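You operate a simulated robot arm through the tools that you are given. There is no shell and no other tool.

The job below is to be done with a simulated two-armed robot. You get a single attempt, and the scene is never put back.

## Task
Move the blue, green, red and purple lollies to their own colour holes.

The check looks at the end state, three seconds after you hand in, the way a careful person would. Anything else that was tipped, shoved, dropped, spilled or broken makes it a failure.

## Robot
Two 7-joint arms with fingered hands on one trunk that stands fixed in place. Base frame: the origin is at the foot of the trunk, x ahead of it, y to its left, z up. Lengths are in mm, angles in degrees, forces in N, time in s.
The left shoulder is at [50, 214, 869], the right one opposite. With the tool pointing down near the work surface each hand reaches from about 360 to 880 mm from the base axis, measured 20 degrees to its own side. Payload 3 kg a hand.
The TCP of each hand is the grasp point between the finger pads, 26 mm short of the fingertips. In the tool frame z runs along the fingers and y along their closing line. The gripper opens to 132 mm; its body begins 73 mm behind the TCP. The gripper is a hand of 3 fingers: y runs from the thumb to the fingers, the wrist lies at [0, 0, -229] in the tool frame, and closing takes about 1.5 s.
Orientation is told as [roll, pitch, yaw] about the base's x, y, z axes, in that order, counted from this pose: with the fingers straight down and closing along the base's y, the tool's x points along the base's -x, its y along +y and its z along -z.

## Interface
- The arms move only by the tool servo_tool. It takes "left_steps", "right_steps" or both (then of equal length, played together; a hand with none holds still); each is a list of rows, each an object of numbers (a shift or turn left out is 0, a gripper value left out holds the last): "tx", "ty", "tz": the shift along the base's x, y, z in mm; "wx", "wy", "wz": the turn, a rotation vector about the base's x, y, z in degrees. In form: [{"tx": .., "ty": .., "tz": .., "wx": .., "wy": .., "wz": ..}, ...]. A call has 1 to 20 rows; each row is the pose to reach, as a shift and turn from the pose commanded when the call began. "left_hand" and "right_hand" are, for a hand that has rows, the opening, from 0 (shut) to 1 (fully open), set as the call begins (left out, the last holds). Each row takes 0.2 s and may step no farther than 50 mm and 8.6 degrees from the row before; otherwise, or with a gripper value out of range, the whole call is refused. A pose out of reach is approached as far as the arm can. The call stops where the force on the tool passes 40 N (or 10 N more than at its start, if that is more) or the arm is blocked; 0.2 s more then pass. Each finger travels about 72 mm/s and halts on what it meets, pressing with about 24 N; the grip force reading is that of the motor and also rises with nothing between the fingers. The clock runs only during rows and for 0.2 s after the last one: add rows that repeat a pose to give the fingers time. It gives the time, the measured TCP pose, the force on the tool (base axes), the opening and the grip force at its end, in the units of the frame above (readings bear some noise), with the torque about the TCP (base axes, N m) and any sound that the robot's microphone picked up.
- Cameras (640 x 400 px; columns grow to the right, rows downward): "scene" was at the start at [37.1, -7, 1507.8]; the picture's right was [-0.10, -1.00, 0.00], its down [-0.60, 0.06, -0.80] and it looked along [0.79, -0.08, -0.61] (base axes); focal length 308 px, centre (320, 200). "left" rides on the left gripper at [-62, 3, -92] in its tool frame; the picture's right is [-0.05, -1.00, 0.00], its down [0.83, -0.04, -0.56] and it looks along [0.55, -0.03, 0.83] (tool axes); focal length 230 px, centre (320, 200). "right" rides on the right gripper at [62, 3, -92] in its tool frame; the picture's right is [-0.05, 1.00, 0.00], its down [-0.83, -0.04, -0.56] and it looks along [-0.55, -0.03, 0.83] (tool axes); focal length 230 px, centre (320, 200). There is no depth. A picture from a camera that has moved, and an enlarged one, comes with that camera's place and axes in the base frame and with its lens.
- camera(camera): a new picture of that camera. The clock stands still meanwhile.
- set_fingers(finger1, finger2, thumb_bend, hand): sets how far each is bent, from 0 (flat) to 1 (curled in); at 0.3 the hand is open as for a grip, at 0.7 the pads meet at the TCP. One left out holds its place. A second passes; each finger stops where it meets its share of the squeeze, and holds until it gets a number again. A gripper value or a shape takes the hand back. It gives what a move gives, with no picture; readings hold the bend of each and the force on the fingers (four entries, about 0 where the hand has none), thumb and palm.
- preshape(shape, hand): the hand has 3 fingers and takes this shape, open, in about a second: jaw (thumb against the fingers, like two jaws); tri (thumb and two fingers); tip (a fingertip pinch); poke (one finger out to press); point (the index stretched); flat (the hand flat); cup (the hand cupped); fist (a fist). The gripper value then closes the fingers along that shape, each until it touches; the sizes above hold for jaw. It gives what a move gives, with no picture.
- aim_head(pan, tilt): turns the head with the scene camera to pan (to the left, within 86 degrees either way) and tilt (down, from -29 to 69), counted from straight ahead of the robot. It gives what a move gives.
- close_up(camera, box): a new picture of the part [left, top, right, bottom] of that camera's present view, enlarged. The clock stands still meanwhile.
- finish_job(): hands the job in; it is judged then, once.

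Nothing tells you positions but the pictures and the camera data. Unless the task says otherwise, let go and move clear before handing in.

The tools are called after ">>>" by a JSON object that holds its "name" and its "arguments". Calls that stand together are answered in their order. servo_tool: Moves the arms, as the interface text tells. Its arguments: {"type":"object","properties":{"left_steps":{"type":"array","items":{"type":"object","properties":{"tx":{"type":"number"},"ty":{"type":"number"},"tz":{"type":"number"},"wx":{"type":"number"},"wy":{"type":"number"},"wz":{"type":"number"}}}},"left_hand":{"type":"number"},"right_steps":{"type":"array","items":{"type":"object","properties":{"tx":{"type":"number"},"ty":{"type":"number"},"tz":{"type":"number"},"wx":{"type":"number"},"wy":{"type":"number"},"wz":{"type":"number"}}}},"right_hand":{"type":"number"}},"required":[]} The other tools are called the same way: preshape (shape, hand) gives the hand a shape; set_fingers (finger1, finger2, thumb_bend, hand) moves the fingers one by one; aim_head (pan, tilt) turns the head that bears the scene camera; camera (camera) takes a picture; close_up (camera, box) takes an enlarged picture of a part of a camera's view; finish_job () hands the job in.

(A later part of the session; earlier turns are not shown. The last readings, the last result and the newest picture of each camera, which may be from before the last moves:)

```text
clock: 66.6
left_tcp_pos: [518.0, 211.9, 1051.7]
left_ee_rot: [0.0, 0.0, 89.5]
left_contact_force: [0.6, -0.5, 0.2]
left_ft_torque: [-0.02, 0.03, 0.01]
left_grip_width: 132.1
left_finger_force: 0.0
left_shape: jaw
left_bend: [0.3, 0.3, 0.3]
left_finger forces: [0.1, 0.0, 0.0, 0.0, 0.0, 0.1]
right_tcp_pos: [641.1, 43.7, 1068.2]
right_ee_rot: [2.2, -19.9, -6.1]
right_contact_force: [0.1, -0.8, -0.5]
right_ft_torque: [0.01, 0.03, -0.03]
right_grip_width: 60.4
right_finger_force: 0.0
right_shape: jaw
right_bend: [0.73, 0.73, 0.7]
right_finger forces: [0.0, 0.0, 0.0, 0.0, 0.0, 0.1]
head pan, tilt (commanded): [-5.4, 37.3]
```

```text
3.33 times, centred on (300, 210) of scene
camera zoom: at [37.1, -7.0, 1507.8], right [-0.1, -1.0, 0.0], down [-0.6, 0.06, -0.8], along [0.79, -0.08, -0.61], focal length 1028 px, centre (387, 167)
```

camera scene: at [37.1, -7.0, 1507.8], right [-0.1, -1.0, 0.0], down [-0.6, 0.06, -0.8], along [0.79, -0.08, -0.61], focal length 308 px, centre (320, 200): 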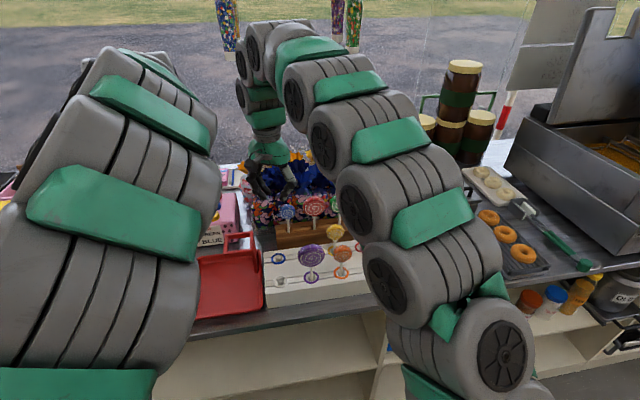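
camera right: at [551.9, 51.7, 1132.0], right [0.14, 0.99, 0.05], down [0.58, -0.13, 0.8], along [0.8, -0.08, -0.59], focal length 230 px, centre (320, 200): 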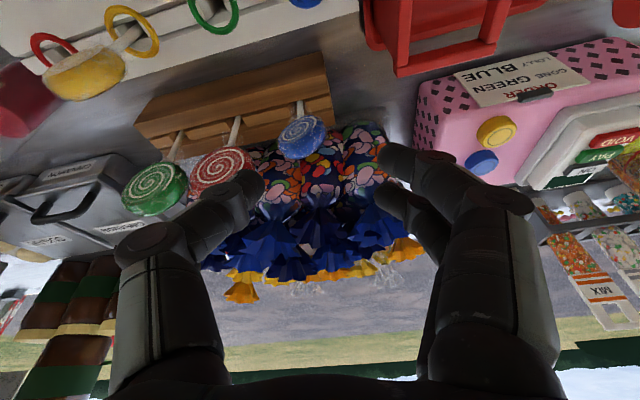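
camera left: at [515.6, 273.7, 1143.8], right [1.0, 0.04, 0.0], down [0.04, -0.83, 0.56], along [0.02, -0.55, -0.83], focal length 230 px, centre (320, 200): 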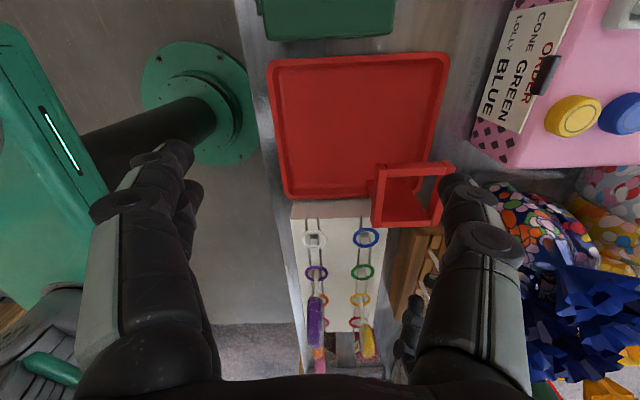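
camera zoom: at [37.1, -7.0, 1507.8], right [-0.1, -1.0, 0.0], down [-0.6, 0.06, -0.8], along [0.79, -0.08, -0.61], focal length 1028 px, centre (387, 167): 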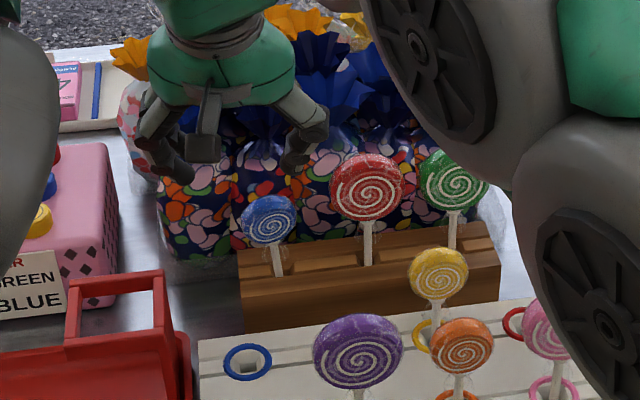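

Blue now leans about 9° towards the robot, with its head at roughly (677,26,963), clear of red's plane. That suits a rim grip: I'll go to a pre-grasp point along the tilted hand's axis with a 60 mm opening and check.

>>> {"name": "servo_tool", "arguments": {"right_steps": [{"tx": 4, "ty": -10, "tz": -12}, {"tx": 7, "ty": -17.7, "tz": -24}, {"tx": 7, "ty": -17.7, "tz": -24}]}}

>>> {"name": "camera", "arguments": {"camera": "right"}}

>>> {"name": "close_up", "arguments": {"camera": "scene", "box": [240, 150, 360, 250]}}

```text
clock: 67.4
left_tcp_pos: [517.3, 212.6, 1050.3]
left_ee_rot: [0.0, 0.0, 89.5]
left_contact_force: [0.1, 0.5, 0.7]
left_ft_torque: [0.01, 0.0, 0.0]
left_grip_width: 131.9
left_finger_force: 0.0
left_shape: jaw
left_bend: [0.3, 0.3, 0.3]
left_finger forces: [0.0, 0.0, 0.0, 0.0, 0.1, 0.1]
right_tcp_pos: [647.5, 25.7, 1042.9]
right_ee_rot: [2.1, -19.9, -6.1]
right_contact_force: [0.5, 0.5, -0.1]
right_ft_torque: [-0.04, -0.07, -0.03]
right_grip_width: 60.4
right_finger_force: 0.0
right_shape: jaw
right_bend: [0.73, 0.73, 0.7]
right_finger forces: [0.0, 0.0, 0.0, 0.1, 0.0, 0.1]
head pan, tilt (commanded): [-5.4, 37.3]
```

```text
taken
camera right: at [558.9, 34.1, 1107.9], right [0.14, 0.99, 0.05], down [0.58, -0.13, 0.8], along [0.8, -0.08, -0.59], focal length 230 px, centre (320, 200)
```

right: 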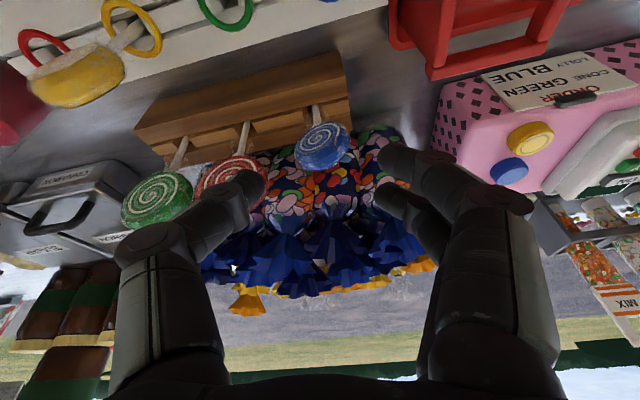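

```text
4.00 times, centred on (300, 200) of scene
camera zoom: at [37.1, -7.0, 1507.8], right [-0.1, -1.0, 0.0], down [-0.6, 0.06, -0.8], along [0.79, -0.08, -0.61], focal length 1234 px, centre (400, 200)
```

zoom: 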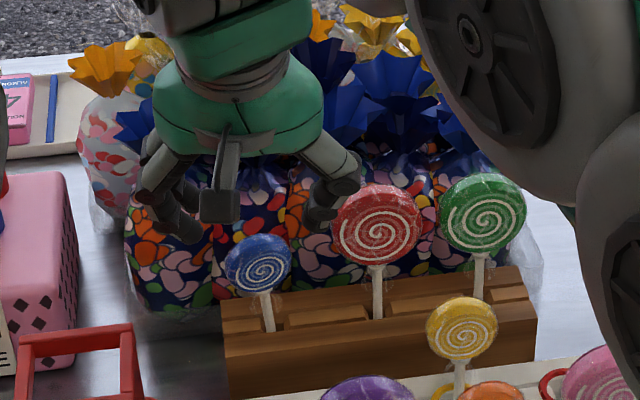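

>>> {"name": "servo_tool", "arguments": {"right_steps": [{"tx": 10, "ty": 0.3, "tz": -24}, {"tx": 19, "ty": 0.6, "tz": -46}, {"tx": 27, "ty": 0.6, "tz": -65}, {"tx": 27, "ty": 0.6, "tz": -65}]}}

>>> {"name": "camera", "arguments": {"camera": "right"}}

>>> {"name": "close_up", "arguments": {"camera": "scene", "box": [240, 150, 360, 250]}}

```text
clock: 68.4
left_tcp_pos: [516.6, 212.3, 1050.0]
left_ee_rot: [0.0, 0.0, 89.4]
left_contact_force: [-0.3, 0.1, -0.7]
left_ft_torque: [-0.04, 0.0, -0.03]
left_grip_width: 132.1
left_finger_force: 0.0
left_shape: jaw
left_bend: [0.3, 0.3, 0.3]
left_finger forces: [0.0, 0.0, 0.0, 0.1, 0.0, 0.0]
right_tcp_pos: [676.1, 25.8, 977.1]
right_ee_rot: [2.2, -19.9, -5.9]
right_contact_force: [-0.3, -0.4, 0.3]
right_ft_torque: [-0.01, -0.04, -0.01]
right_grip_width: 60.0
right_finger_force: 0.1
right_shape: jaw
right_bend: [0.73, 0.73, 0.7]
right_finger forces: [0.1, 0.0, 0.0, 0.0, 0.1, 0.0]
head pan, tilt (commanded): [-5.4, 37.3]
```

```text
taken
camera right: at [586.3, 34.6, 1041.9], right [0.14, 0.99, 0.05], down [0.58, -0.13, 0.8], along [0.8, -0.08, -0.59], focal length 230 px, centre (320, 200)
```

right: 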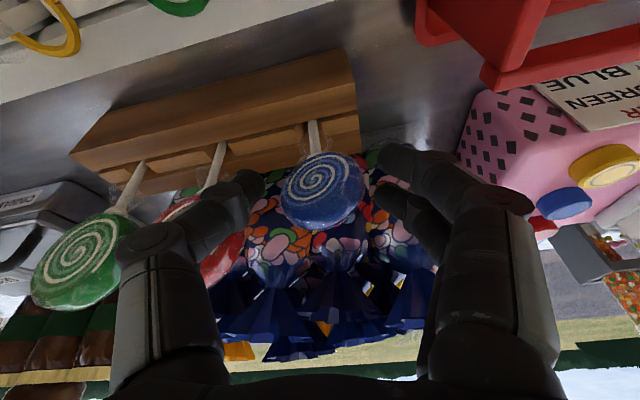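

```text
4.00 times, centred on (300, 200) of scene
camera zoom: at [37.1, -7.0, 1507.8], right [-0.1, -1.0, 0.0], down [-0.6, 0.06, -0.8], along [0.79, -0.08, -0.61], focal length 1234 px, centre (400, 200)
```

zoom: 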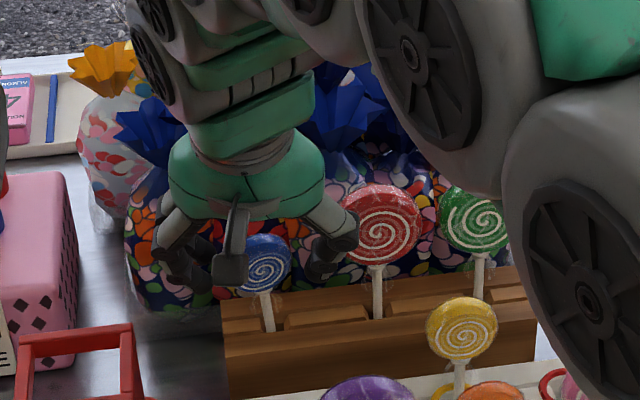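

The blue disc is centred left to right; it sits about 4 mm farther forward than the fingertips. Nudging forward, then closing on the rim.

>>> {"name": "servo_tool", "arguments": {"right_steps": [{"tx": 3.5, "tz": -1}, {"tx": 3.5, "tz": -1}]}}

>>> {"name": "servo_tool", "arguments": {"right_steps": [{"tz": 0}, {"tz": 0}, {"tz": 0}, {"tz": 0}, {"tz": 0}], "right_hand": 0.0}}

>>> {"name": "camera", "arguments": {"camera": "right"}}

>>> {"name": "close_up", "arguments": {"camera": "scene", "box": [240, 150, 360, 250]}}

```text
clock: 69.0
left_tcp_pos: [517.9, 212.8, 1051.5]
left_ee_rot: [0.0, 0.0, 89.4]
left_contact_force: [0.2, 0.2, -0.5]
left_ft_torque: [0.01, 0.02, -0.02]
left_grip_width: 132.0
left_finger_force: 0.1
left_shape: jaw
left_bend: [0.3, 0.3, 0.3]
left_finger forces: [0.0, 0.1, 0.0, 0.0, 0.0, 0.1]
right_tcp_pos: [678.4, 26.1, 976.9]
right_ee_rot: [2.1, -19.9, -6.0]
right_contact_force: [-0.1, -0.6, 0.4]
right_ft_torque: [-0.01, -0.01, -0.02]
right_grip_width: 60.3
right_finger_force: 0.1
right_shape: jaw
right_bend: [0.73, 0.73, 0.7]
right_finger forces: [0.0, 0.1, 0.1, 0.0, 0.0, 0.2]
head pan, tilt (commanded): [-5.4, 37.3]
```

```text
clock: 70.2
left_tcp_pos: [517.9, 211.7, 1050.8]
left_ee_rot: [0.0, 0.0, 89.4]
left_contact_force: [0.0, -0.3, -0.1]
left_ft_torque: [0.0, 0.0, -0.01]
left_grip_width: 131.7
left_finger_force: 0.1
left_shape: jaw
left_bend: [0.3, 0.3, 0.3]
left_finger forces: [0.1, 0.0, 0.0, 0.1, 0.1, 0.0]
right_tcp_pos: [679.3, 27.5, 977.0]
right_ee_rot: [2.1, -19.9, -6.0]
right_contact_force: [5.6, 0.2, -3.6]
right_ft_torque: [0.02, -0.09, 0.03]
right_grip_width: 23.2
right_finger_force: 23.4
right_shape: jaw
right_bend: [0.73, 0.64, 0.71]
right_finger forces: [11.4, 10.9, 0.0, 0.0, 19.2, 0.1]
head pan, tilt (commanded): [-5.4, 37.3]
```

```text
taken
camera right: at [589.9, 34.3, 1041.4], right [0.14, 0.99, 0.05], down [0.58, -0.13, 0.8], along [0.8, -0.08, -0.59], focal length 230 px, centre (320, 200)
```

right: 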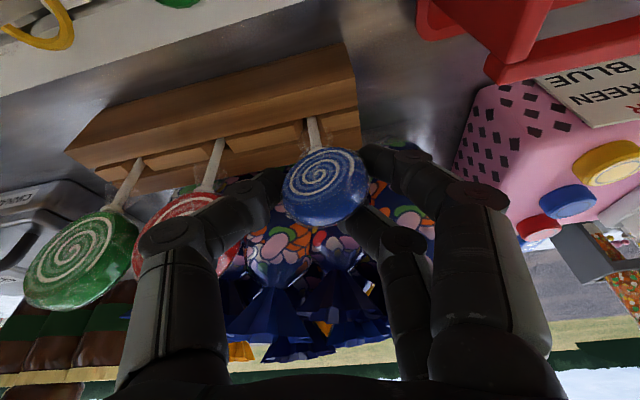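

```text
4.00 times, centred on (300, 200) of scene
camera zoom: at [37.2, -7.0, 1507.8], right [-0.1, -1.0, 0.0], down [-0.6, 0.06, -0.8], along [0.79, -0.08, -0.61], focal length 1234 px, centre (400, 200)
```

zoom: 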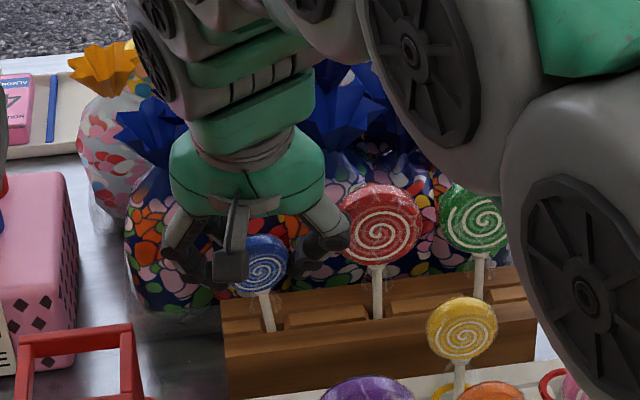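

>>> {"name": "close_up", "arguments": {"camera": "right", "box": [230, 110, 430, 270]}}

>>> {"name": "close_up", "arguments": {"camera": "scene", "box": [280, 195, 330, 235]}}

```text
2.50 times, centred on (330, 190) of right
camera zoom: at [589.9, 34.3, 1041.4], right [0.14, 0.99, 0.05], down [0.58, -0.13, 0.8], along [0.8, -0.08, -0.59], focal length 575 px, centre (295, 225)
```

zoom: 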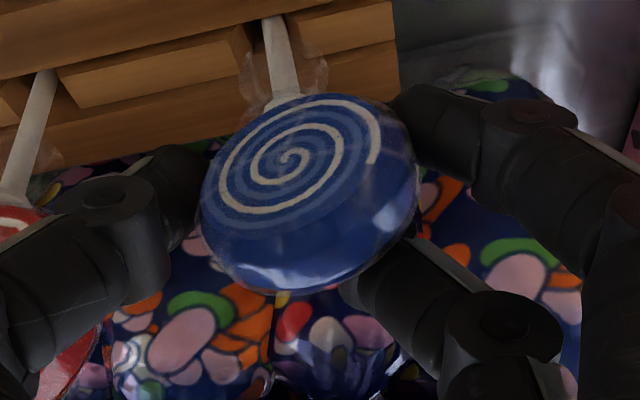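

```text
10.00 times, centred on (305, 215) of scene
camera zoom: at [37.2, -7.0, 1507.8], right [-0.1, -1.0, 0.0], down [-0.6, 0.06, -0.8], along [0.79, -0.08, -0.61], focal length 3085 px, centre (470, 50)
```

zoom: 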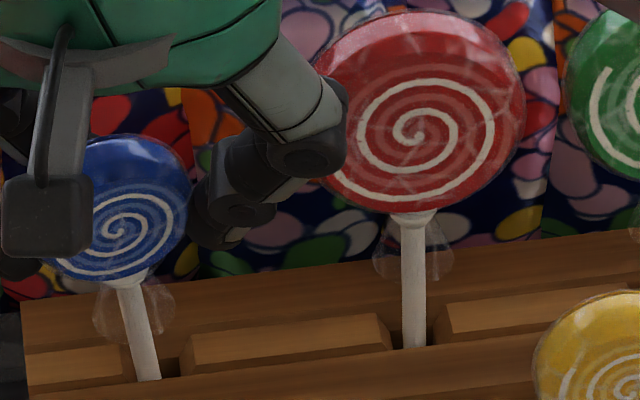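

The blue disc has turned about 20° about its stick, so the far finger slipped behind it. I'll open, turn the hand about 17° to match the disc, and look again.

>>> {"name": "servo_tool", "arguments": {"right_steps": [{"tz": 0}, {"tz": 0}, {"tz": 0}, {"tz": 0}], "right_hand": 0.47}}

>>> {"name": "close_up", "arguments": {"camera": "right", "box": [230, 110, 430, 270]}}

>>> {"name": "close_up", "arguments": {"camera": "scene", "box": [270, 185, 350, 245]}}

```text
clock: 71.2
left_tcp_pos: [518.2, 212.3, 1050.5]
left_ee_rot: [0.1, 0.0, 89.6]
left_contact_force: [0.2, 0.5, -0.3]
left_ft_torque: [-0.01, -0.01, -0.01]
left_grip_width: 131.8
left_finger_force: 0.1
left_shape: jaw
left_bend: [0.3, 0.3, 0.3]
left_finger forces: [0.0, 0.1, 0.0, 0.1, 0.0, 0.0]
right_tcp_pos: [678.7, 26.4, 976.6]
right_ee_rot: [2.2, -19.8, -6.1]
right_contact_force: [-0.2, 0.0, -0.4]
right_ft_torque: [0.02, 0.02, 0.03]
right_grip_width: 61.5
right_finger_force: 0.2
right_shape: jaw
right_bend: [0.73, 0.73, 0.7]
right_finger forces: [0.0, 0.0, 0.0, 0.0, 0.0, 0.1]
head pan, tilt (commanded): [-5.4, 37.3]
```

```text
2.50 times, centred on (330, 190) of right
camera zoom: at [589.7, 34.4, 1041.6], right [0.14, 0.99, 0.05], down [0.58, -0.13, 0.8], along [0.8, -0.08, -0.59], focal length 575 px, centre (295, 225)
```

zoom: 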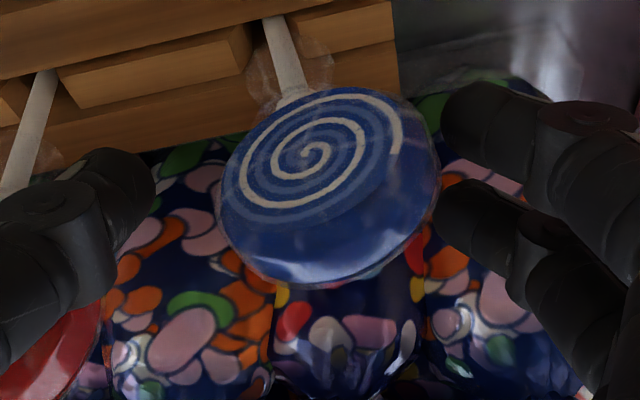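

```text
6.67 times, centred on (310, 215) of scene
camera zoom: at [37.1, -7.0, 1507.8], right [-0.1, -1.0, 0.0], down [-0.6, 0.06, -0.8], along [0.79, -0.08, -0.61], focal length 2057 px, centre (387, 100)
```

zoom: 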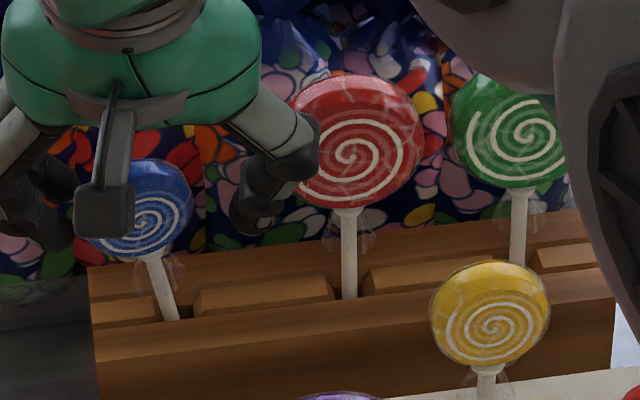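

>>> {"name": "servo_tool", "arguments": {"right_steps": [{"ty": 2, "wz": 6.5}, {"tx": -0.5, "ty": 4, "wz": 13}, {"tx": -0.5, "ty": 4, "wz": 13}]}}

>>> {"name": "close_up", "arguments": {"camera": "right", "box": [230, 110, 430, 270]}}

```text
clock: 72.0
left_tcp_pos: [517.7, 212.6, 1049.9]
left_ee_rot: [0.0, 0.1, 89.4]
left_contact_force: [-0.1, 0.1, 0.2]
left_ft_torque: [-0.02, -0.02, -0.01]
left_grip_width: 132.0
left_finger_force: 0.1
left_shape: jaw
left_bend: [0.3, 0.3, 0.3]
left_finger forces: [0.0, 0.0, 0.1, 0.1, 0.1, 0.1]
right_tcp_pos: [678.0, 29.7, 977.5]
right_ee_rot: [2.0, -19.9, 6.9]
right_contact_force: [0.6, 0.0, -1.3]
right_ft_torque: [-0.03, -0.01, -0.01]
right_grip_width: 61.8
right_finger_force: 0.0
right_shape: jaw
right_bend: [0.73, 0.73, 0.7]
right_finger forces: [0.1, 0.1, 0.0, 0.0, 0.1, 0.0]
head pan, tilt (commanded): [-5.4, 37.3]
```

```text
2.50 times, centred on (330, 190) of right
camera zoom: at [588.9, 18.3, 1041.6], right [-0.09, 0.99, 0.05], down [0.6, 0.01, 0.8], along [0.8, 0.1, -0.59], focal length 575 px, centre (295, 225)
```

zoom: 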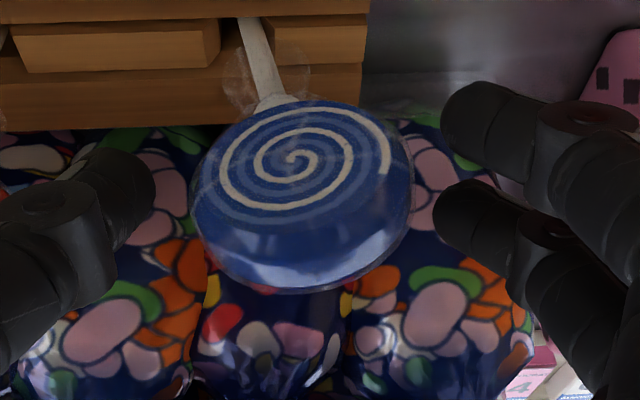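

The disc is now parallel to the hand. Centring by about 1.5 mm and closing on the rim again.

>>> {"name": "servo_tool", "arguments": {"right_steps": [{"tx": 1.4, "ty": 1.6, "tz": 0.5}, {"tx": 1.4, "ty": 1.6, "tz": 0.5}]}}

>>> {"name": "servo_tool", "arguments": {"right_steps": [{"tz": 0}, {"tz": 0}, {"tz": 0}, {"tz": 0}, {"tz": 0}], "right_hand": 0.0}}

>>> {"name": "close_up", "arguments": {"camera": "right", "box": [230, 110, 430, 270]}}

>>> {"name": "close_up", "arguments": {"camera": "scene", "box": [270, 185, 350, 245]}}

```text
clock: 72.6
left_tcp_pos: [517.6, 212.9, 1050.4]
left_ee_rot: [0.1, 0.1, 89.4]
left_contact_force: [-0.2, -0.5, 0.0]
left_ft_torque: [0.0, 0.01, -0.02]
left_grip_width: 131.8
left_finger_force: 0.1
left_shape: jaw
left_bend: [0.3, 0.3, 0.3]
left_finger forces: [0.0, 0.0, 0.0, 0.0, 0.0, 0.1]
right_tcp_pos: [678.5, 31.4, 977.6]
right_ee_rot: [2.0, -19.8, 7.0]
right_contact_force: [-0.2, 0.3, -0.2]
right_ft_torque: [0.02, 0.01, 0.01]
right_grip_width: 61.6
right_finger_force: 0.1
right_shape: jaw
right_bend: [0.73, 0.73, 0.7]
right_finger forces: [0.0, 0.0, 0.0, 0.0, 0.0, 0.0]
head pan, tilt (commanded): [-5.4, 37.3]
```

```text
clock: 73.8
left_tcp_pos: [517.5, 211.7, 1050.3]
left_ee_rot: [0.0, 0.0, 89.4]
left_contact_force: [-0.2, 0.3, 0.3]
left_ft_torque: [-0.01, -0.01, -0.01]
left_grip_width: 131.6
left_finger_force: 0.1
left_shape: jaw
left_bend: [0.3, 0.3, 0.3]
left_finger forces: [0.0, 0.0, 0.1, 0.0, 0.0, 0.0]
right_tcp_pos: [679.3, 30.4, 976.2]
right_ee_rot: [2.2, -19.9, 7.0]
right_contact_force: [7.1, -3.0, -3.7]
right_ft_torque: [-0.15, 0.06, -0.02]
right_grip_width: 23.8
right_finger_force: 23.7
right_shape: jaw
right_bend: [0.73, 0.7, 0.7]
right_finger forces: [12.7, 9.9, 0.1, 0.1, 22.0, 0.0]
head pan, tilt (commanded): [-5.4, 37.3]
```

```text
2.50 times, centred on (330, 190) of right
camera zoom: at [590.5, 19.7, 1041.9], right [-0.08, 1.0, 0.05], down [0.6, 0.01, 0.8], along [0.8, 0.1, -0.59], focal length 575 px, centre (295, 225)
```

zoom: 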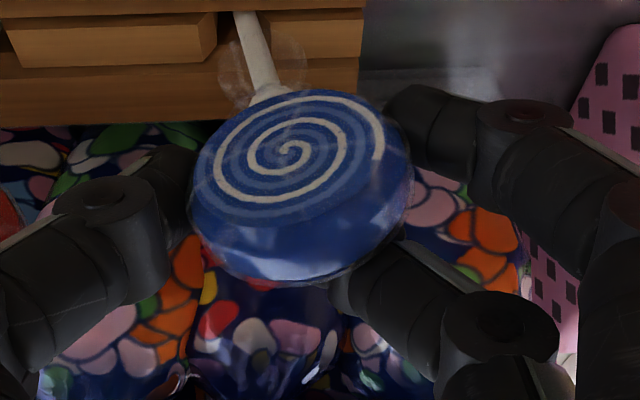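

```text
6.67 times, centred on (310, 215) of scene
camera zoom: at [37.3, -7.1, 1507.8], right [-0.1, -1.0, 0.0], down [-0.6, 0.06, -0.8], along [0.79, -0.08, -0.61], focal length 2057 px, centre (387, 100)
```

zoom: 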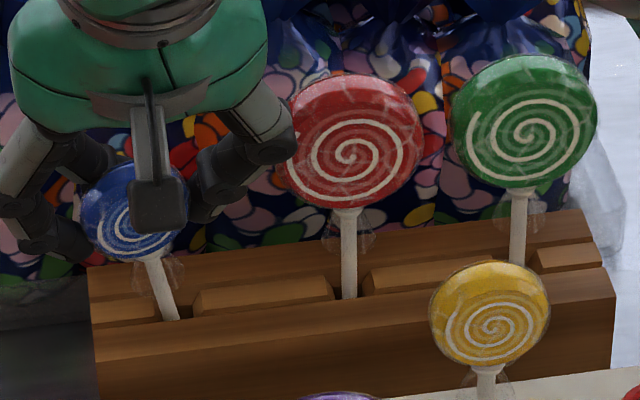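

The far finger again went behind the rim, so the disc sits a few mm nearer the robot than the finger gap. I'll open, shift back about 4 mm along the hand's x, and try once more.

>>> {"name": "servo_tool", "arguments": {"right_steps": [{"tz": 0}, {"tz": 0}, {"tz": 0}, {"tz": 0}], "right_hand": 0.47}}

>>> {"name": "close_up", "arguments": {"camera": "right", "box": [230, 110, 430, 270]}}

```text
clock: 74.8
left_tcp_pos: [518.0, 213.7, 1050.4]
left_ee_rot: [-0.1, -0.1, 89.4]
left_contact_force: [-0.3, -0.5, 0.0]
left_ft_torque: [-0.01, 0.01, -0.03]
left_grip_width: 132.0
left_finger_force: 0.0
left_shape: jaw
left_bend: [0.3, 0.3, 0.3]
left_finger forces: [0.1, 0.0, 0.1, 0.0, 0.0, 0.0]
right_tcp_pos: [679.9, 31.6, 976.6]
right_ee_rot: [2.1, -19.8, 7.1]
right_contact_force: [-0.6, 0.4, -0.4]
right_ft_torque: [0.03, 0.01, 0.0]
right_grip_width: 61.6
right_finger_force: 0.0
right_shape: jaw
right_bend: [0.73, 0.73, 0.7]
right_finger forces: [0.0, 0.1, 0.1, 0.1, 0.1, 0.1]
head pan, tilt (commanded): [-5.4, 37.3]
```

```text
2.50 times, centred on (330, 190) of right
camera zoom: at [590.2, 20.0, 1042.1], right [-0.08, 1.0, 0.05], down [0.6, 0.01, 0.8], along [0.8, 0.1, -0.59], focal length 575 px, centre (295, 225)
```

zoom: 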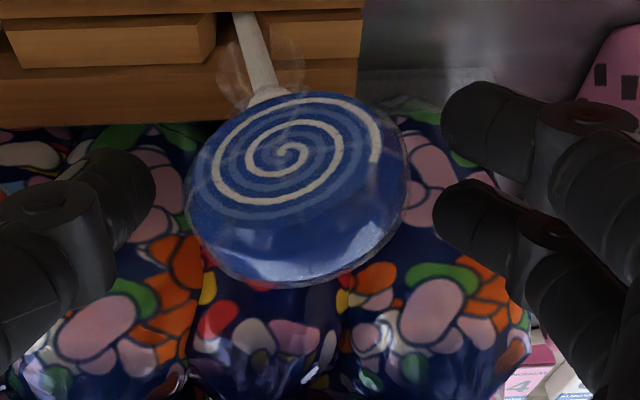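

>>> {"name": "servo_tool", "arguments": {"right_steps": [{"tx": -4.2, "ty": 0.4, "tz": -1.5}, {"tx": -4.2, "ty": 0.4, "tz": -1.5}]}}

>>> {"name": "servo_tool", "arguments": {"right_steps": [{"tz": 0}, {"tz": 0}, {"tz": 0}, {"tz": 0}], "right_hand": 0.3}}

>>> {"name": "close_up", "arguments": {"camera": "right", "box": [230, 110, 430, 270]}}

```text
clock: 75.4
left_tcp_pos: [517.7, 212.9, 1050.8]
left_ee_rot: [-0.1, 0.1, 89.4]
left_contact_force: [-0.5, 0.2, -0.9]
left_ft_torque: [0.01, -0.01, 0.01]
left_grip_width: 132.1
left_finger_force: 0.1
left_shape: jaw
left_bend: [0.3, 0.3, 0.3]
left_finger forces: [0.0, 0.0, 0.1, 0.1, 0.1, 0.1]
right_tcp_pos: [674.2, 31.7, 975.2]
right_ee_rot: [2.1, -19.9, 6.9]
right_contact_force: [-0.4, -0.4, -0.5]
right_ft_torque: [0.06, 0.02, 0.0]
right_grip_width: 61.4
right_finger_force: 0.2
right_shape: jaw
right_bend: [0.73, 0.73, 0.7]
right_finger forces: [0.0, 0.0, 0.0, 0.0, 0.1, 0.1]
head pan, tilt (commanded): [-5.4, 37.3]
```

```text
clock: 76.4
left_tcp_pos: [517.4, 212.7, 1051.0]
left_ee_rot: [-0.1, 0.0, 89.4]
left_contact_force: [0.9, -0.2, 0.2]
left_ft_torque: [-0.01, 0.01, 0.0]
left_grip_width: 132.0
left_finger_force: 0.1
left_shape: jaw
left_bend: [0.3, 0.3, 0.3]
left_finger forces: [0.1, 0.0, 0.1, 0.0, 0.0, 0.0]
right_tcp_pos: [675.8, 31.1, 976.2]
right_ee_rot: [2.1, -19.8, 7.1]
right_contact_force: [0.0, -1.3, 0.3]
right_ft_torque: [-0.03, -0.02, 0.0]
right_grip_width: 40.8
right_finger_force: 0.0
right_shape: jaw
right_bend: [0.73, 0.73, 0.7]
right_finger forces: [0.1, 0.1, 0.0, 0.1, 1.1, 0.1]
head pan, tilt (commanded): [-5.4, 37.3]
```

```text
2.50 times, centred on (330, 190) of right
camera zoom: at [586.4, 20.3, 1040.6], right [-0.08, 1.0, 0.05], down [0.6, 0.01, 0.8], along [0.8, 0.1, -0.59], focal length 575 px, centre (295, 225)
```

zoom: 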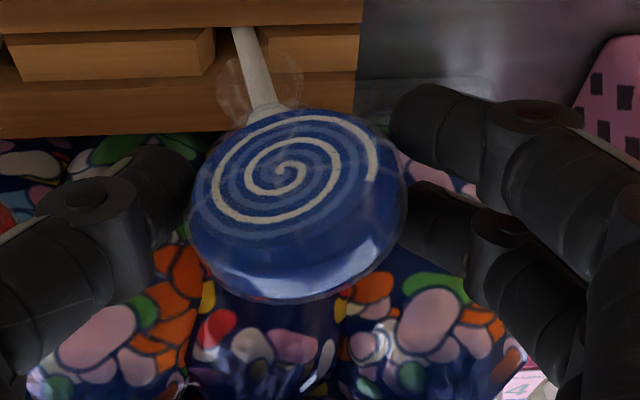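

Now the rim's edge lies between the two fingers. Closing the rest.

>>> {"name": "servo_tool", "arguments": {"right_steps": [{"tz": 0}, {"tz": 0}, {"tz": 0}], "right_hand": 0.22}}

>>> {"name": "close_up", "arguments": {"camera": "right", "box": [230, 110, 430, 270]}}

```text
clock: 77.2
left_tcp_pos: [518.0, 212.7, 1049.8]
left_ee_rot: [0.0, 0.0, 89.4]
left_contact_force: [-0.5, 0.7, -0.6]
left_ft_torque: [0.0, 0.0, -0.02]
left_grip_width: 131.7
left_finger_force: 0.0
left_shape: jaw
left_bend: [0.3, 0.3, 0.3]
left_finger forces: [0.1, 0.0, 0.0, 0.0, 0.0, 0.0]
right_tcp_pos: [676.5, 31.5, 974.8]
right_ee_rot: [2.1, -19.9, 7.0]
right_contact_force: [7.5, -0.1, -4.9]
right_ft_torque: [-0.06, 0.06, 0.01]
right_grip_width: 26.6
right_finger_force: 24.1
right_shape: jaw
right_bend: [0.73, 0.71, 0.7]
right_finger forces: [12.3, 11.2, 0.0, 0.1, 22.3, 0.0]
head pan, tilt (commanded): [-5.4, 37.3]
```

```text
2.50 times, centred on (330, 190) of right
camera zoom: at [586.7, 20.2, 1040.5], right [-0.08, 1.0, 0.05], down [0.6, 0.01, 0.8], along [0.8, 0.1, -0.59], focal length 575 px, centre (295, 225)
```

zoom: 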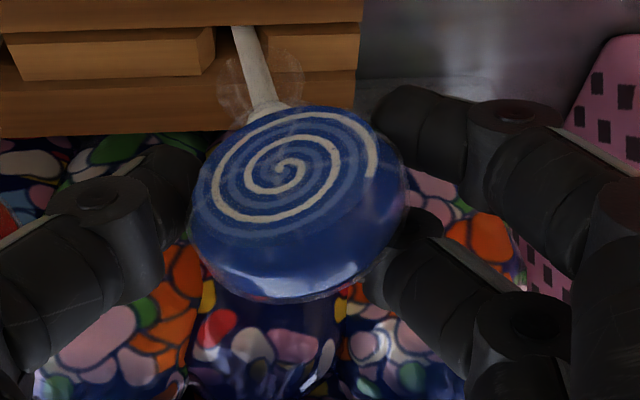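

The rim grip keeps pushing one finger behind the disc, so it isn't safe to lift. Since blue now leans towards the robot, a face grip with the hand tilted to match becomes reachable. I'll open, back out along the hand's axis, and turn the right hand.

>>> {"name": "servo_tool", "arguments": {"right_steps": [{"tz": 0}, {"tz": 0}, {"tz": 0}, {"tz": 0}], "right_hand": 0.5}}

>>> {"name": "servo_tool", "arguments": {"right_steps": [{"tx": -5, "tz": 14}, {"tx": -12, "tz": 33}, {"tx": -22, "tz": 60}, {"tx": -40, "tz": 85}, {"tx": -70, "tz": 95}, {"tx": -75, "tz": 95, "wy": 7}, {"tx": -75, "tz": 95, "wy": 14}, {"tx": -75, "tz": 95, "wy": 20}]}}

>>> {"name": "close_up", "arguments": {"camera": "scene", "box": [250, 170, 370, 270]}}

```text
clock: 78.2
left_tcp_pos: [518.4, 212.1, 1050.7]
left_ee_rot: [0.1, -0.1, 89.4]
left_contact_force: [0.0, 0.5, 0.1]
left_ft_torque: [-0.01, 0.02, -0.03]
left_grip_width: 131.7
left_finger_force: 0.0
left_shape: jaw
left_bend: [0.3, 0.3, 0.3]
left_finger forces: [0.0, 0.0, 0.0, 0.1, 0.1, 0.0]
right_tcp_pos: [675.9, 31.5, 976.1]
right_ee_rot: [2.1, -20.0, 6.9]
right_contact_force: [0.7, 0.8, 0.3]
right_ft_torque: [-0.01, 0.0, 0.0]
right_grip_width: 65.1
right_finger_force: 0.0
right_shape: jaw
right_bend: [0.73, 0.73, 0.7]
right_finger forces: [0.1, 0.0, 0.1, 0.0, 0.0, 0.0]
head pan, tilt (commanded): [-5.4, 37.3]
```

```text
clock: 80.0
left_tcp_pos: [518.1, 213.4, 1051.3]
left_ee_rot: [0.0, 0.0, 89.5]
left_contact_force: [-0.5, 0.4, 0.2]
left_ft_torque: [0.03, -0.03, 0.0]
left_grip_width: 132.0
left_finger_force: 0.0
left_shape: jaw
left_bend: [0.3, 0.3, 0.3]
left_finger forces: [0.1, 0.0, 0.0, 0.0, 0.0, 0.0]
right_tcp_pos: [600.1, 31.7, 1071.3]
right_ee_rot: [4.5, 0.1, 6.5]
right_contact_force: [0.3, 0.5, -1.1]
right_ft_torque: [0.02, -0.01, 0.01]
right_grip_width: 65.2
right_finger_force: 0.1
right_shape: jaw
right_bend: [0.73, 0.73, 0.7]
right_finger forces: [0.1, 0.0, 0.0, 0.0, 0.0, 0.0]
head pan, tilt (commanded): [-5.4, 37.3]
```

```text
4.00 times, centred on (310, 220) of scene
camera zoom: at [37.1, -7.0, 1507.8], right [-0.1, -1.0, 0.0], down [-0.6, 0.06, -0.8], along [0.79, -0.08, -0.61], focal length 1234 px, centre (360, 120)
```

zoom: 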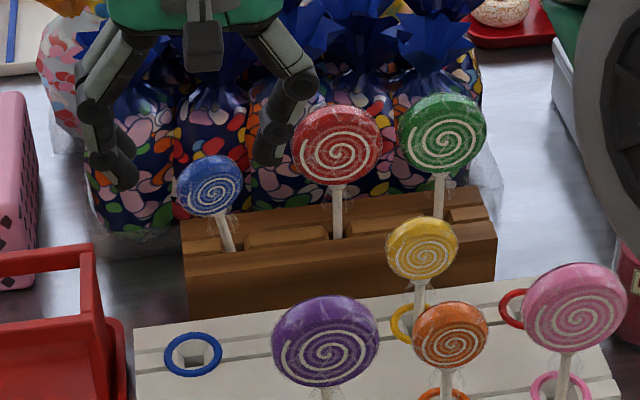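

>>> {"name": "servo_tool", "arguments": {"right_steps": [{"wx": -4.5, "tx": -10}, {"wx": -4.5, "tx": -10}], "right_hand": 0.42}}

>>> {"name": "servo_tool", "arguments": {"right_steps": [{"wz": 8.1}, {"wz": 16.2}, {"wz": 24.3}, {"wz": 32.4}, {"wz": 40.5}, {"wz": 48.6}, {"wz": 56.7}, {"wz": 64.8}, {"wz": 72.9}, {"wz": 81}, {"wz": 89.1}, {"wz": 95}, {"wz": 95}]}}

>>> {"name": "camera", "arguments": {"camera": "right"}}

```text
clock: 80.6
left_tcp_pos: [517.4, 211.7, 1051.3]
left_ee_rot: [-0.1, 0.0, 89.5]
left_contact_force: [-0.6, 0.5, -0.7]
left_ft_torque: [0.02, -0.05, 0.05]
left_grip_width: 132.0
left_finger_force: 0.1
left_shape: jaw
left_bend: [0.3, 0.3, 0.3]
left_finger forces: [0.1, 0.0, 0.1, 0.0, 0.0, 0.1]
right_tcp_pos: [590.4, 32.3, 1071.5]
right_ee_rot: [0.0, 0.5, 6.5]
right_contact_force: [-0.4, 0.5, 0.1]
right_ft_torque: [0.0, -0.02, 0.05]
right_grip_width: 55.9
right_finger_force: 0.1
right_shape: jaw
right_bend: [0.73, 0.73, 0.7]
right_finger forces: [0.0, 0.1, 0.0, 0.0, 0.1, 0.1]
head pan, tilt (commanded): [-5.4, 37.3]
```

```text
clock: 83.4
left_tcp_pos: [518.7, 212.0, 1051.8]
left_ee_rot: [0.1, 0.1, 89.6]
left_contact_force: [0.1, 0.0, -0.9]
left_ft_torque: [0.04, 0.02, 0.0]
left_grip_width: 132.2
left_finger_force: 0.1
left_shape: jaw
left_bend: [0.3, 0.3, 0.3]
left_finger forces: [0.0, 0.1, 0.0, 0.0, 0.0, 0.0]
right_tcp_pos: [590.6, 32.7, 1071.4]
right_ee_rot: [0.0, 0.5, 101.5]
right_contact_force: [0.1, 0.1, 0.6]
right_ft_torque: [0.02, 0.01, 0.03]
right_grip_width: 56.1
right_finger_force: 0.0
right_shape: jaw
right_bend: [0.73, 0.73, 0.7]
right_finger forces: [0.0, 0.1, 0.1, 0.1, 0.0, 0.1]
head pan, tilt (commanded): [-5.4, 37.3]
```

```text
taken
camera right: at [599.1, -28.3, 1162.9], right [-0.99, -0.15, 0.0], down [-0.13, 0.83, 0.55], along [-0.08, 0.54, -0.84], focal length 230 px, centre (320, 200)
```

right: 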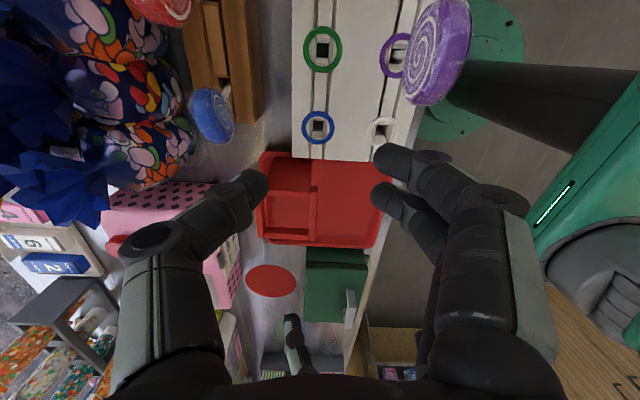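

The right hand reaches yaw 101° here. Now I'll tilt it 9° to match blue's lean, narrow it to ~35 mm, and test the reach forward at a safe height.

>>> {"name": "servo_tool", "arguments": {"right_steps": [{"wy": -5}, {"wy": -9}, {"wy": -9, "tx": 20, "tz": -10}, {"wy": -9, "tx": 45, "tz": -20}, {"wy": -9, "tx": 70, "tz": -22}, {"wy": -9, "tx": 70, "tz": -22}], "right_hand": 0.27}}

>>> {"name": "camera", "arguments": {"camera": "right"}}

```text
clock: 84.8
left_tcp_pos: [517.6, 212.3, 1050.2]
left_ee_rot: [-0.1, 0.0, 89.5]
left_contact_force: [0.0, 0.7, 0.5]
left_ft_torque: [0.01, -0.01, 0.0]
left_grip_width: 132.1
left_finger_force: 0.2
left_shape: jaw
left_bend: [0.3, 0.3, 0.3]
left_finger forces: [0.0, 0.1, 0.0, 0.0, 0.0, 0.0]
right_tcp_pos: [659.7, 32.9, 1049.1]
right_ee_rot: [-8.9, 2.3, 101.3]
right_contact_force: [-0.8, -0.2, -0.6]
right_ft_torque: [-0.01, -0.02, -0.03]
right_grip_width: 35.9
right_finger_force: 0.0
right_shape: jaw
right_bend: [0.73, 0.73, 0.7]
right_finger forces: [0.0, 0.0, 0.0, 0.1, 0.1, 0.1]
head pan, tilt (commanded): [-5.4, 37.3]
```

```text
taken
camera right: at [654.4, -28.8, 1141.2], right [-0.98, -0.15, -0.16], down [-0.21, 0.83, 0.52], along [0.05, 0.54, -0.84], focal length 230 px, centre (320, 200)
```

right: 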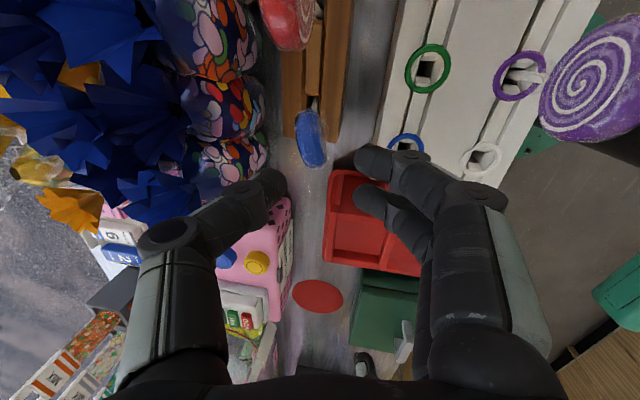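

Reach is fine with this tilt. The flowers behind are my main worry for the thumb, so I'll look closely at their nearest petals in both views.

>>> {"name": "close_up", "arguments": {"camera": "right", "box": [120, 40, 360, 240]}}

>>> {"name": "close_up", "arguments": {"camera": "scene", "box": [240, 130, 380, 240]}}

>>> {"name": "camera", "arguments": {"camera": "left"}}

```text
2.00 times, centred on (240, 140) of right
camera zoom: at [654.4, -28.8, 1141.2], right [-0.98, -0.15, -0.16], down [-0.21, 0.83, 0.52], along [0.05, 0.54, -0.84], focal length 460 px, centre (480, 320)
```

zoom: 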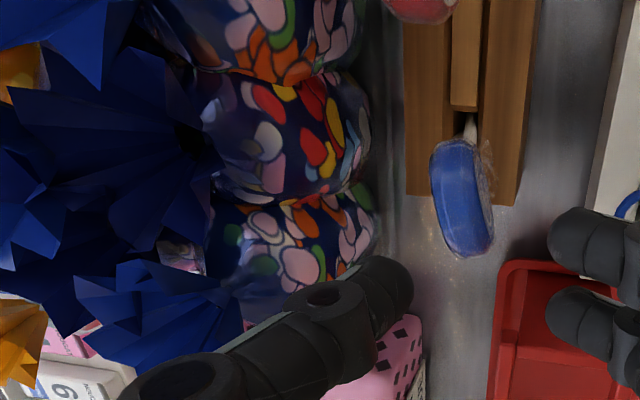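

```text
3.64 times, centred on (310, 185) of scene
camera zoom: at [37.1, -7.0, 1507.8], right [-0.1, -1.0, 0.0], down [-0.6, 0.06, -0.8], along [0.79, -0.08, -0.61], focal length 1122 px, centre (356, 254)
```

zoom: 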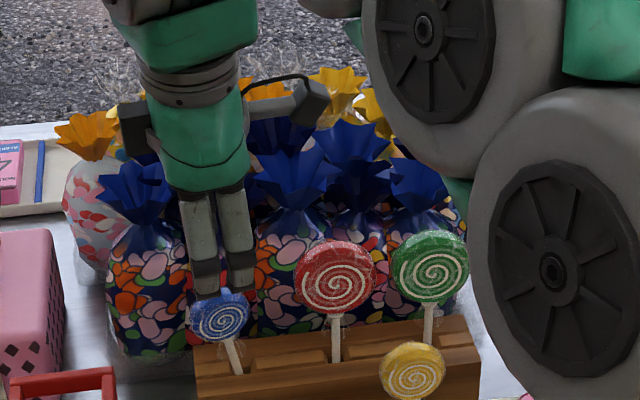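

```text
taken
camera left: at [515.6, 273.8, 1143.8], right [1.0, 0.04, 0.0], down [0.04, -0.83, 0.56], along [0.02, -0.55, -0.83], focal length 230 px, centre (320, 200)
```

left: 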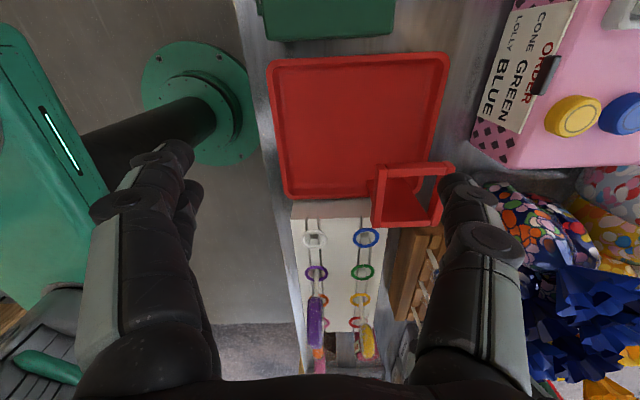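

The nearest petal tips are at about x 750, which leaves roughly 10–20 mm behind the thumb. I'll turn 9° more to match the disc and shift forward over blue, then check before descending.

>>> {"name": "servo_tool", "arguments": {"right_steps": [{"wz": 4.5}, {"wz": 9, "tx": 4}, {"wz": 9, "tx": 8}, {"wz": 9, "tx": 8}]}}

>>> {"name": "close_up", "arguments": {"camera": "right", "box": [220, 80, 420, 240]}}

```text
clock: 85.8
left_tcp_pos: [518.2, 212.9, 1050.2]
left_ee_rot: [0.0, 0.0, 89.5]
left_contact_force: [0.1, 0.0, -0.7]
left_ft_torque: [0.0, -0.01, 0.03]
left_grip_width: 131.8
left_finger_force: 0.1
left_shape: jaw
left_bend: [0.3, 0.3, 0.3]
left_finger forces: [0.0, 0.1, 0.1, 0.0, 0.0, 0.0]
right_tcp_pos: [663.7, 33.7, 1053.9]
right_ee_rot: [-9.3, 2.2, 109.9]
right_contact_force: [0.0, 0.7, 0.0]
right_ft_torque: [0.04, 0.02, -0.02]
right_grip_width: 35.9
right_finger_force: 0.1
right_shape: jaw
right_bend: [0.73, 0.73, 0.7]
right_finger forces: [0.0, 0.1, 0.0, 0.0, 0.0, 0.1]
right hand out of reach, approached as far as the arm can: row 2, 3, 4
head pan, tilt (commanded): [-5.4, 37.3]
```

```text
2.50 times, centred on (320, 160) of right
camera zoom: at [666.6, -28.2, 1145.5], right [-0.94, -0.29, -0.16], down [-0.34, 0.78, 0.52], along [-0.03, 0.55, -0.84], focal length 575 px, centre (320, 300)
```

zoom: 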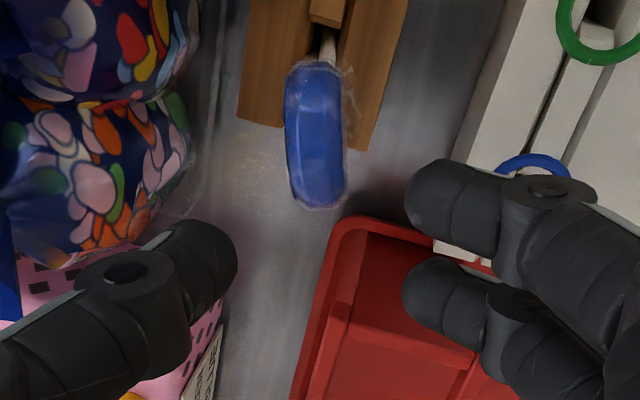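

Aligned edge-on. The reach limit appeared at this height, but lower should be easier; descending along the hand's axis in steps.

>>> {"name": "servo_tool", "arguments": {"right_steps": [{"tx": 2, "tz": -15}, {"tx": 5, "tz": -32}, {"tx": 5, "tz": -32}]}}

>>> {"name": "close_up", "arguments": {"camera": "right", "box": [220, 80, 420, 240]}}

>>> {"name": "close_up", "arguments": {"camera": "scene", "box": [240, 130, 380, 240]}}

```text
clock: 86.6
left_tcp_pos: [517.1, 212.5, 1051.6]
left_ee_rot: [0.0, -0.1, 89.5]
left_contact_force: [0.3, 0.1, 0.3]
left_ft_torque: [0.01, -0.03, 0.01]
left_grip_width: 131.9
left_finger_force: 0.2
left_shape: jaw
left_bend: [0.3, 0.3, 0.3]
left_finger forces: [0.1, 0.0, 0.1, 0.0, 0.1, 0.1]
right_tcp_pos: [668.8, 33.9, 1021.1]
right_ee_rot: [-8.8, 2.2, 110.3]
right_contact_force: [-0.4, -0.2, 0.1]
right_ft_torque: [0.0, 0.01, -0.01]
right_grip_width: 36.1
right_finger_force: 0.0
right_shape: jaw
right_bend: [0.73, 0.73, 0.7]
right_finger forces: [0.0, 0.0, 0.0, 0.1, 0.0, 0.0]
head pan, tilt (commanded): [-5.4, 37.3]
```

```text
2.50 times, centred on (320, 160) of right
camera zoom: at [672.0, -27.7, 1113.8], right [-0.94, -0.3, -0.15], down [-0.34, 0.78, 0.52], along [-0.04, 0.54, -0.84], focal length 575 px, centre (320, 300)
```

zoom: 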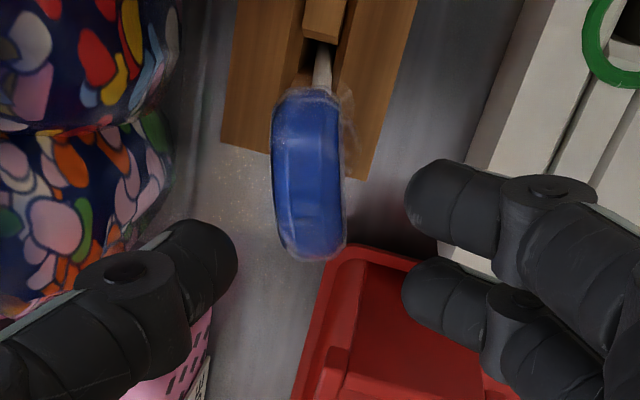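

```text
3.64 times, centred on (310, 185) of scene
camera zoom: at [37.1, -7.0, 1507.8], right [-0.1, -1.0, 0.0], down [-0.6, 0.06, -0.8], along [0.79, -0.08, -0.61], focal length 1122 px, centre (356, 254)
```

zoom: 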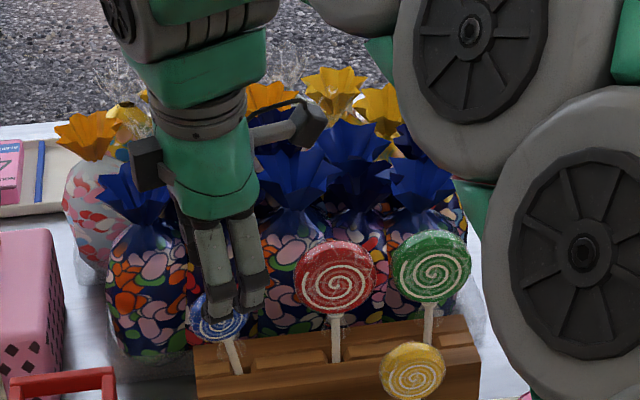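

>>> {"name": "servo_tool", "arguments": {"right_steps": [{"tx": 5, "ty": -0.5, "tz": -18}, {"tx": 9, "ty": -1, "tz": -34}, {"tx": 11, "ty": -1.2, "tz": -46}, {"tx": 11, "ty": -1.2, "tz": -46}]}}

>>> {"name": "close_up", "arguments": {"camera": "right", "box": [220, 80, 420, 240]}}

>>> {"name": "close_up", "arguments": {"camera": "scene", "box": [240, 130, 380, 240]}}

```text
clock: 87.6
left_tcp_pos: [517.5, 212.6, 1050.5]
left_ee_rot: [0.1, 0.0, 89.4]
left_contact_force: [-0.2, -0.1, -0.3]
left_ft_torque: [0.02, -0.01, 0.04]
left_grip_width: 131.9
left_finger_force: 0.1
left_shape: jaw
left_bend: [0.3, 0.3, 0.3]
left_finger forces: [0.0, 0.0, 0.0, 0.1, 0.1, 0.0]
right_tcp_pos: [680.4, 32.4, 976.6]
right_ee_rot: [-8.8, 2.2, 110.4]
right_contact_force: [0.7, -0.1, 0.3]
right_ft_torque: [-0.02, -0.03, 0.02]
right_grip_width: 35.6
right_finger_force: 0.1
right_shape: jaw
right_bend: [0.73, 0.73, 0.7]
right_finger forces: [0.1, 0.1, 0.0, 0.0, 0.1, 0.0]
head pan, tilt (commanded): [-5.4, 37.3]
```

```text
2.50 times, centred on (320, 160) of right
camera zoom: at [684.3, -28.9, 1067.4], right [-0.94, -0.3, -0.16], down [-0.34, 0.78, 0.52], along [-0.03, 0.54, -0.84], focal length 575 px, centre (320, 300)
```

zoom: 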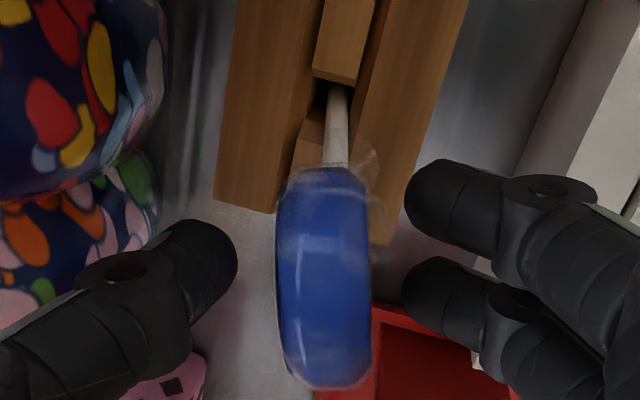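

```text
3.64 times, centred on (310, 185) of scene
camera zoom: at [37.1, -7.0, 1507.8], right [-0.1, -1.0, 0.0], down [-0.6, 0.06, -0.8], along [0.79, -0.08, -0.61], focal length 1122 px, centre (356, 254)
```

zoom: 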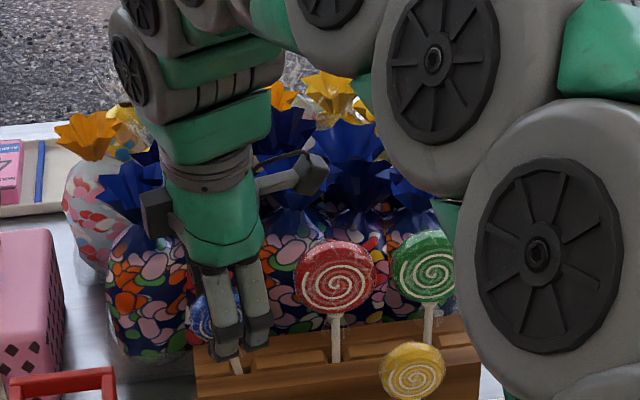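

Blue's disc is nicely centred between thumb and fingers. Closing the face grip.

>>> {"name": "servo_tool", "arguments": {"right_steps": [{"tz": 0}, {"tz": 0}, {"tz": 0}, {"tz": 0}, {"tz": 0}], "right_hand": 0.0}}

>>> {"name": "close_up", "arguments": {"camera": "right", "box": [220, 80, 420, 240]}}

```text
clock: 88.8
left_tcp_pos: [517.8, 212.5, 1050.5]
left_ee_rot: [-0.1, 0.0, 89.5]
left_contact_force: [-0.1, 0.5, -1.1]
left_ft_torque: [-0.02, 0.0, 0.0]
left_grip_width: 132.0
left_finger_force: 0.0
left_shape: jaw
left_bend: [0.3, 0.3, 0.3]
left_finger forces: [0.0, 0.1, 0.0, 0.0, 0.0, 0.1]
right_tcp_pos: [681.3, 33.2, 974.9]
right_ee_rot: [-8.8, 2.3, 110.2]
right_contact_force: [-0.1, 0.4, -0.1]
right_ft_torque: [-0.04, 0.08, -0.01]
right_grip_width: 11.0
right_finger_force: 23.9
right_shape: jaw
right_bend: [0.71, 0.72, 0.7]
right_finger forces: [11.0, 10.7, 0.0, 0.0, 21.0, 0.0]
head pan, tilt (commanded): [-5.4, 37.3]
```

```text
2.50 times, centred on (320, 160) of right
camera zoom: at [684.2, -28.8, 1067.5], right [-0.94, -0.3, -0.16], down [-0.34, 0.78, 0.52], along [-0.03, 0.54, -0.84], focal length 575 px, centre (320, 300)
```

zoom: 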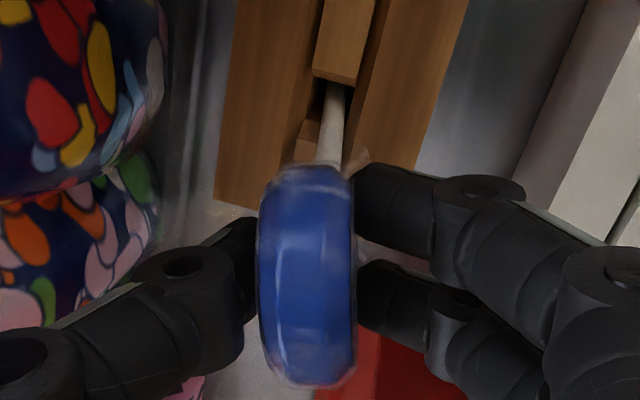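

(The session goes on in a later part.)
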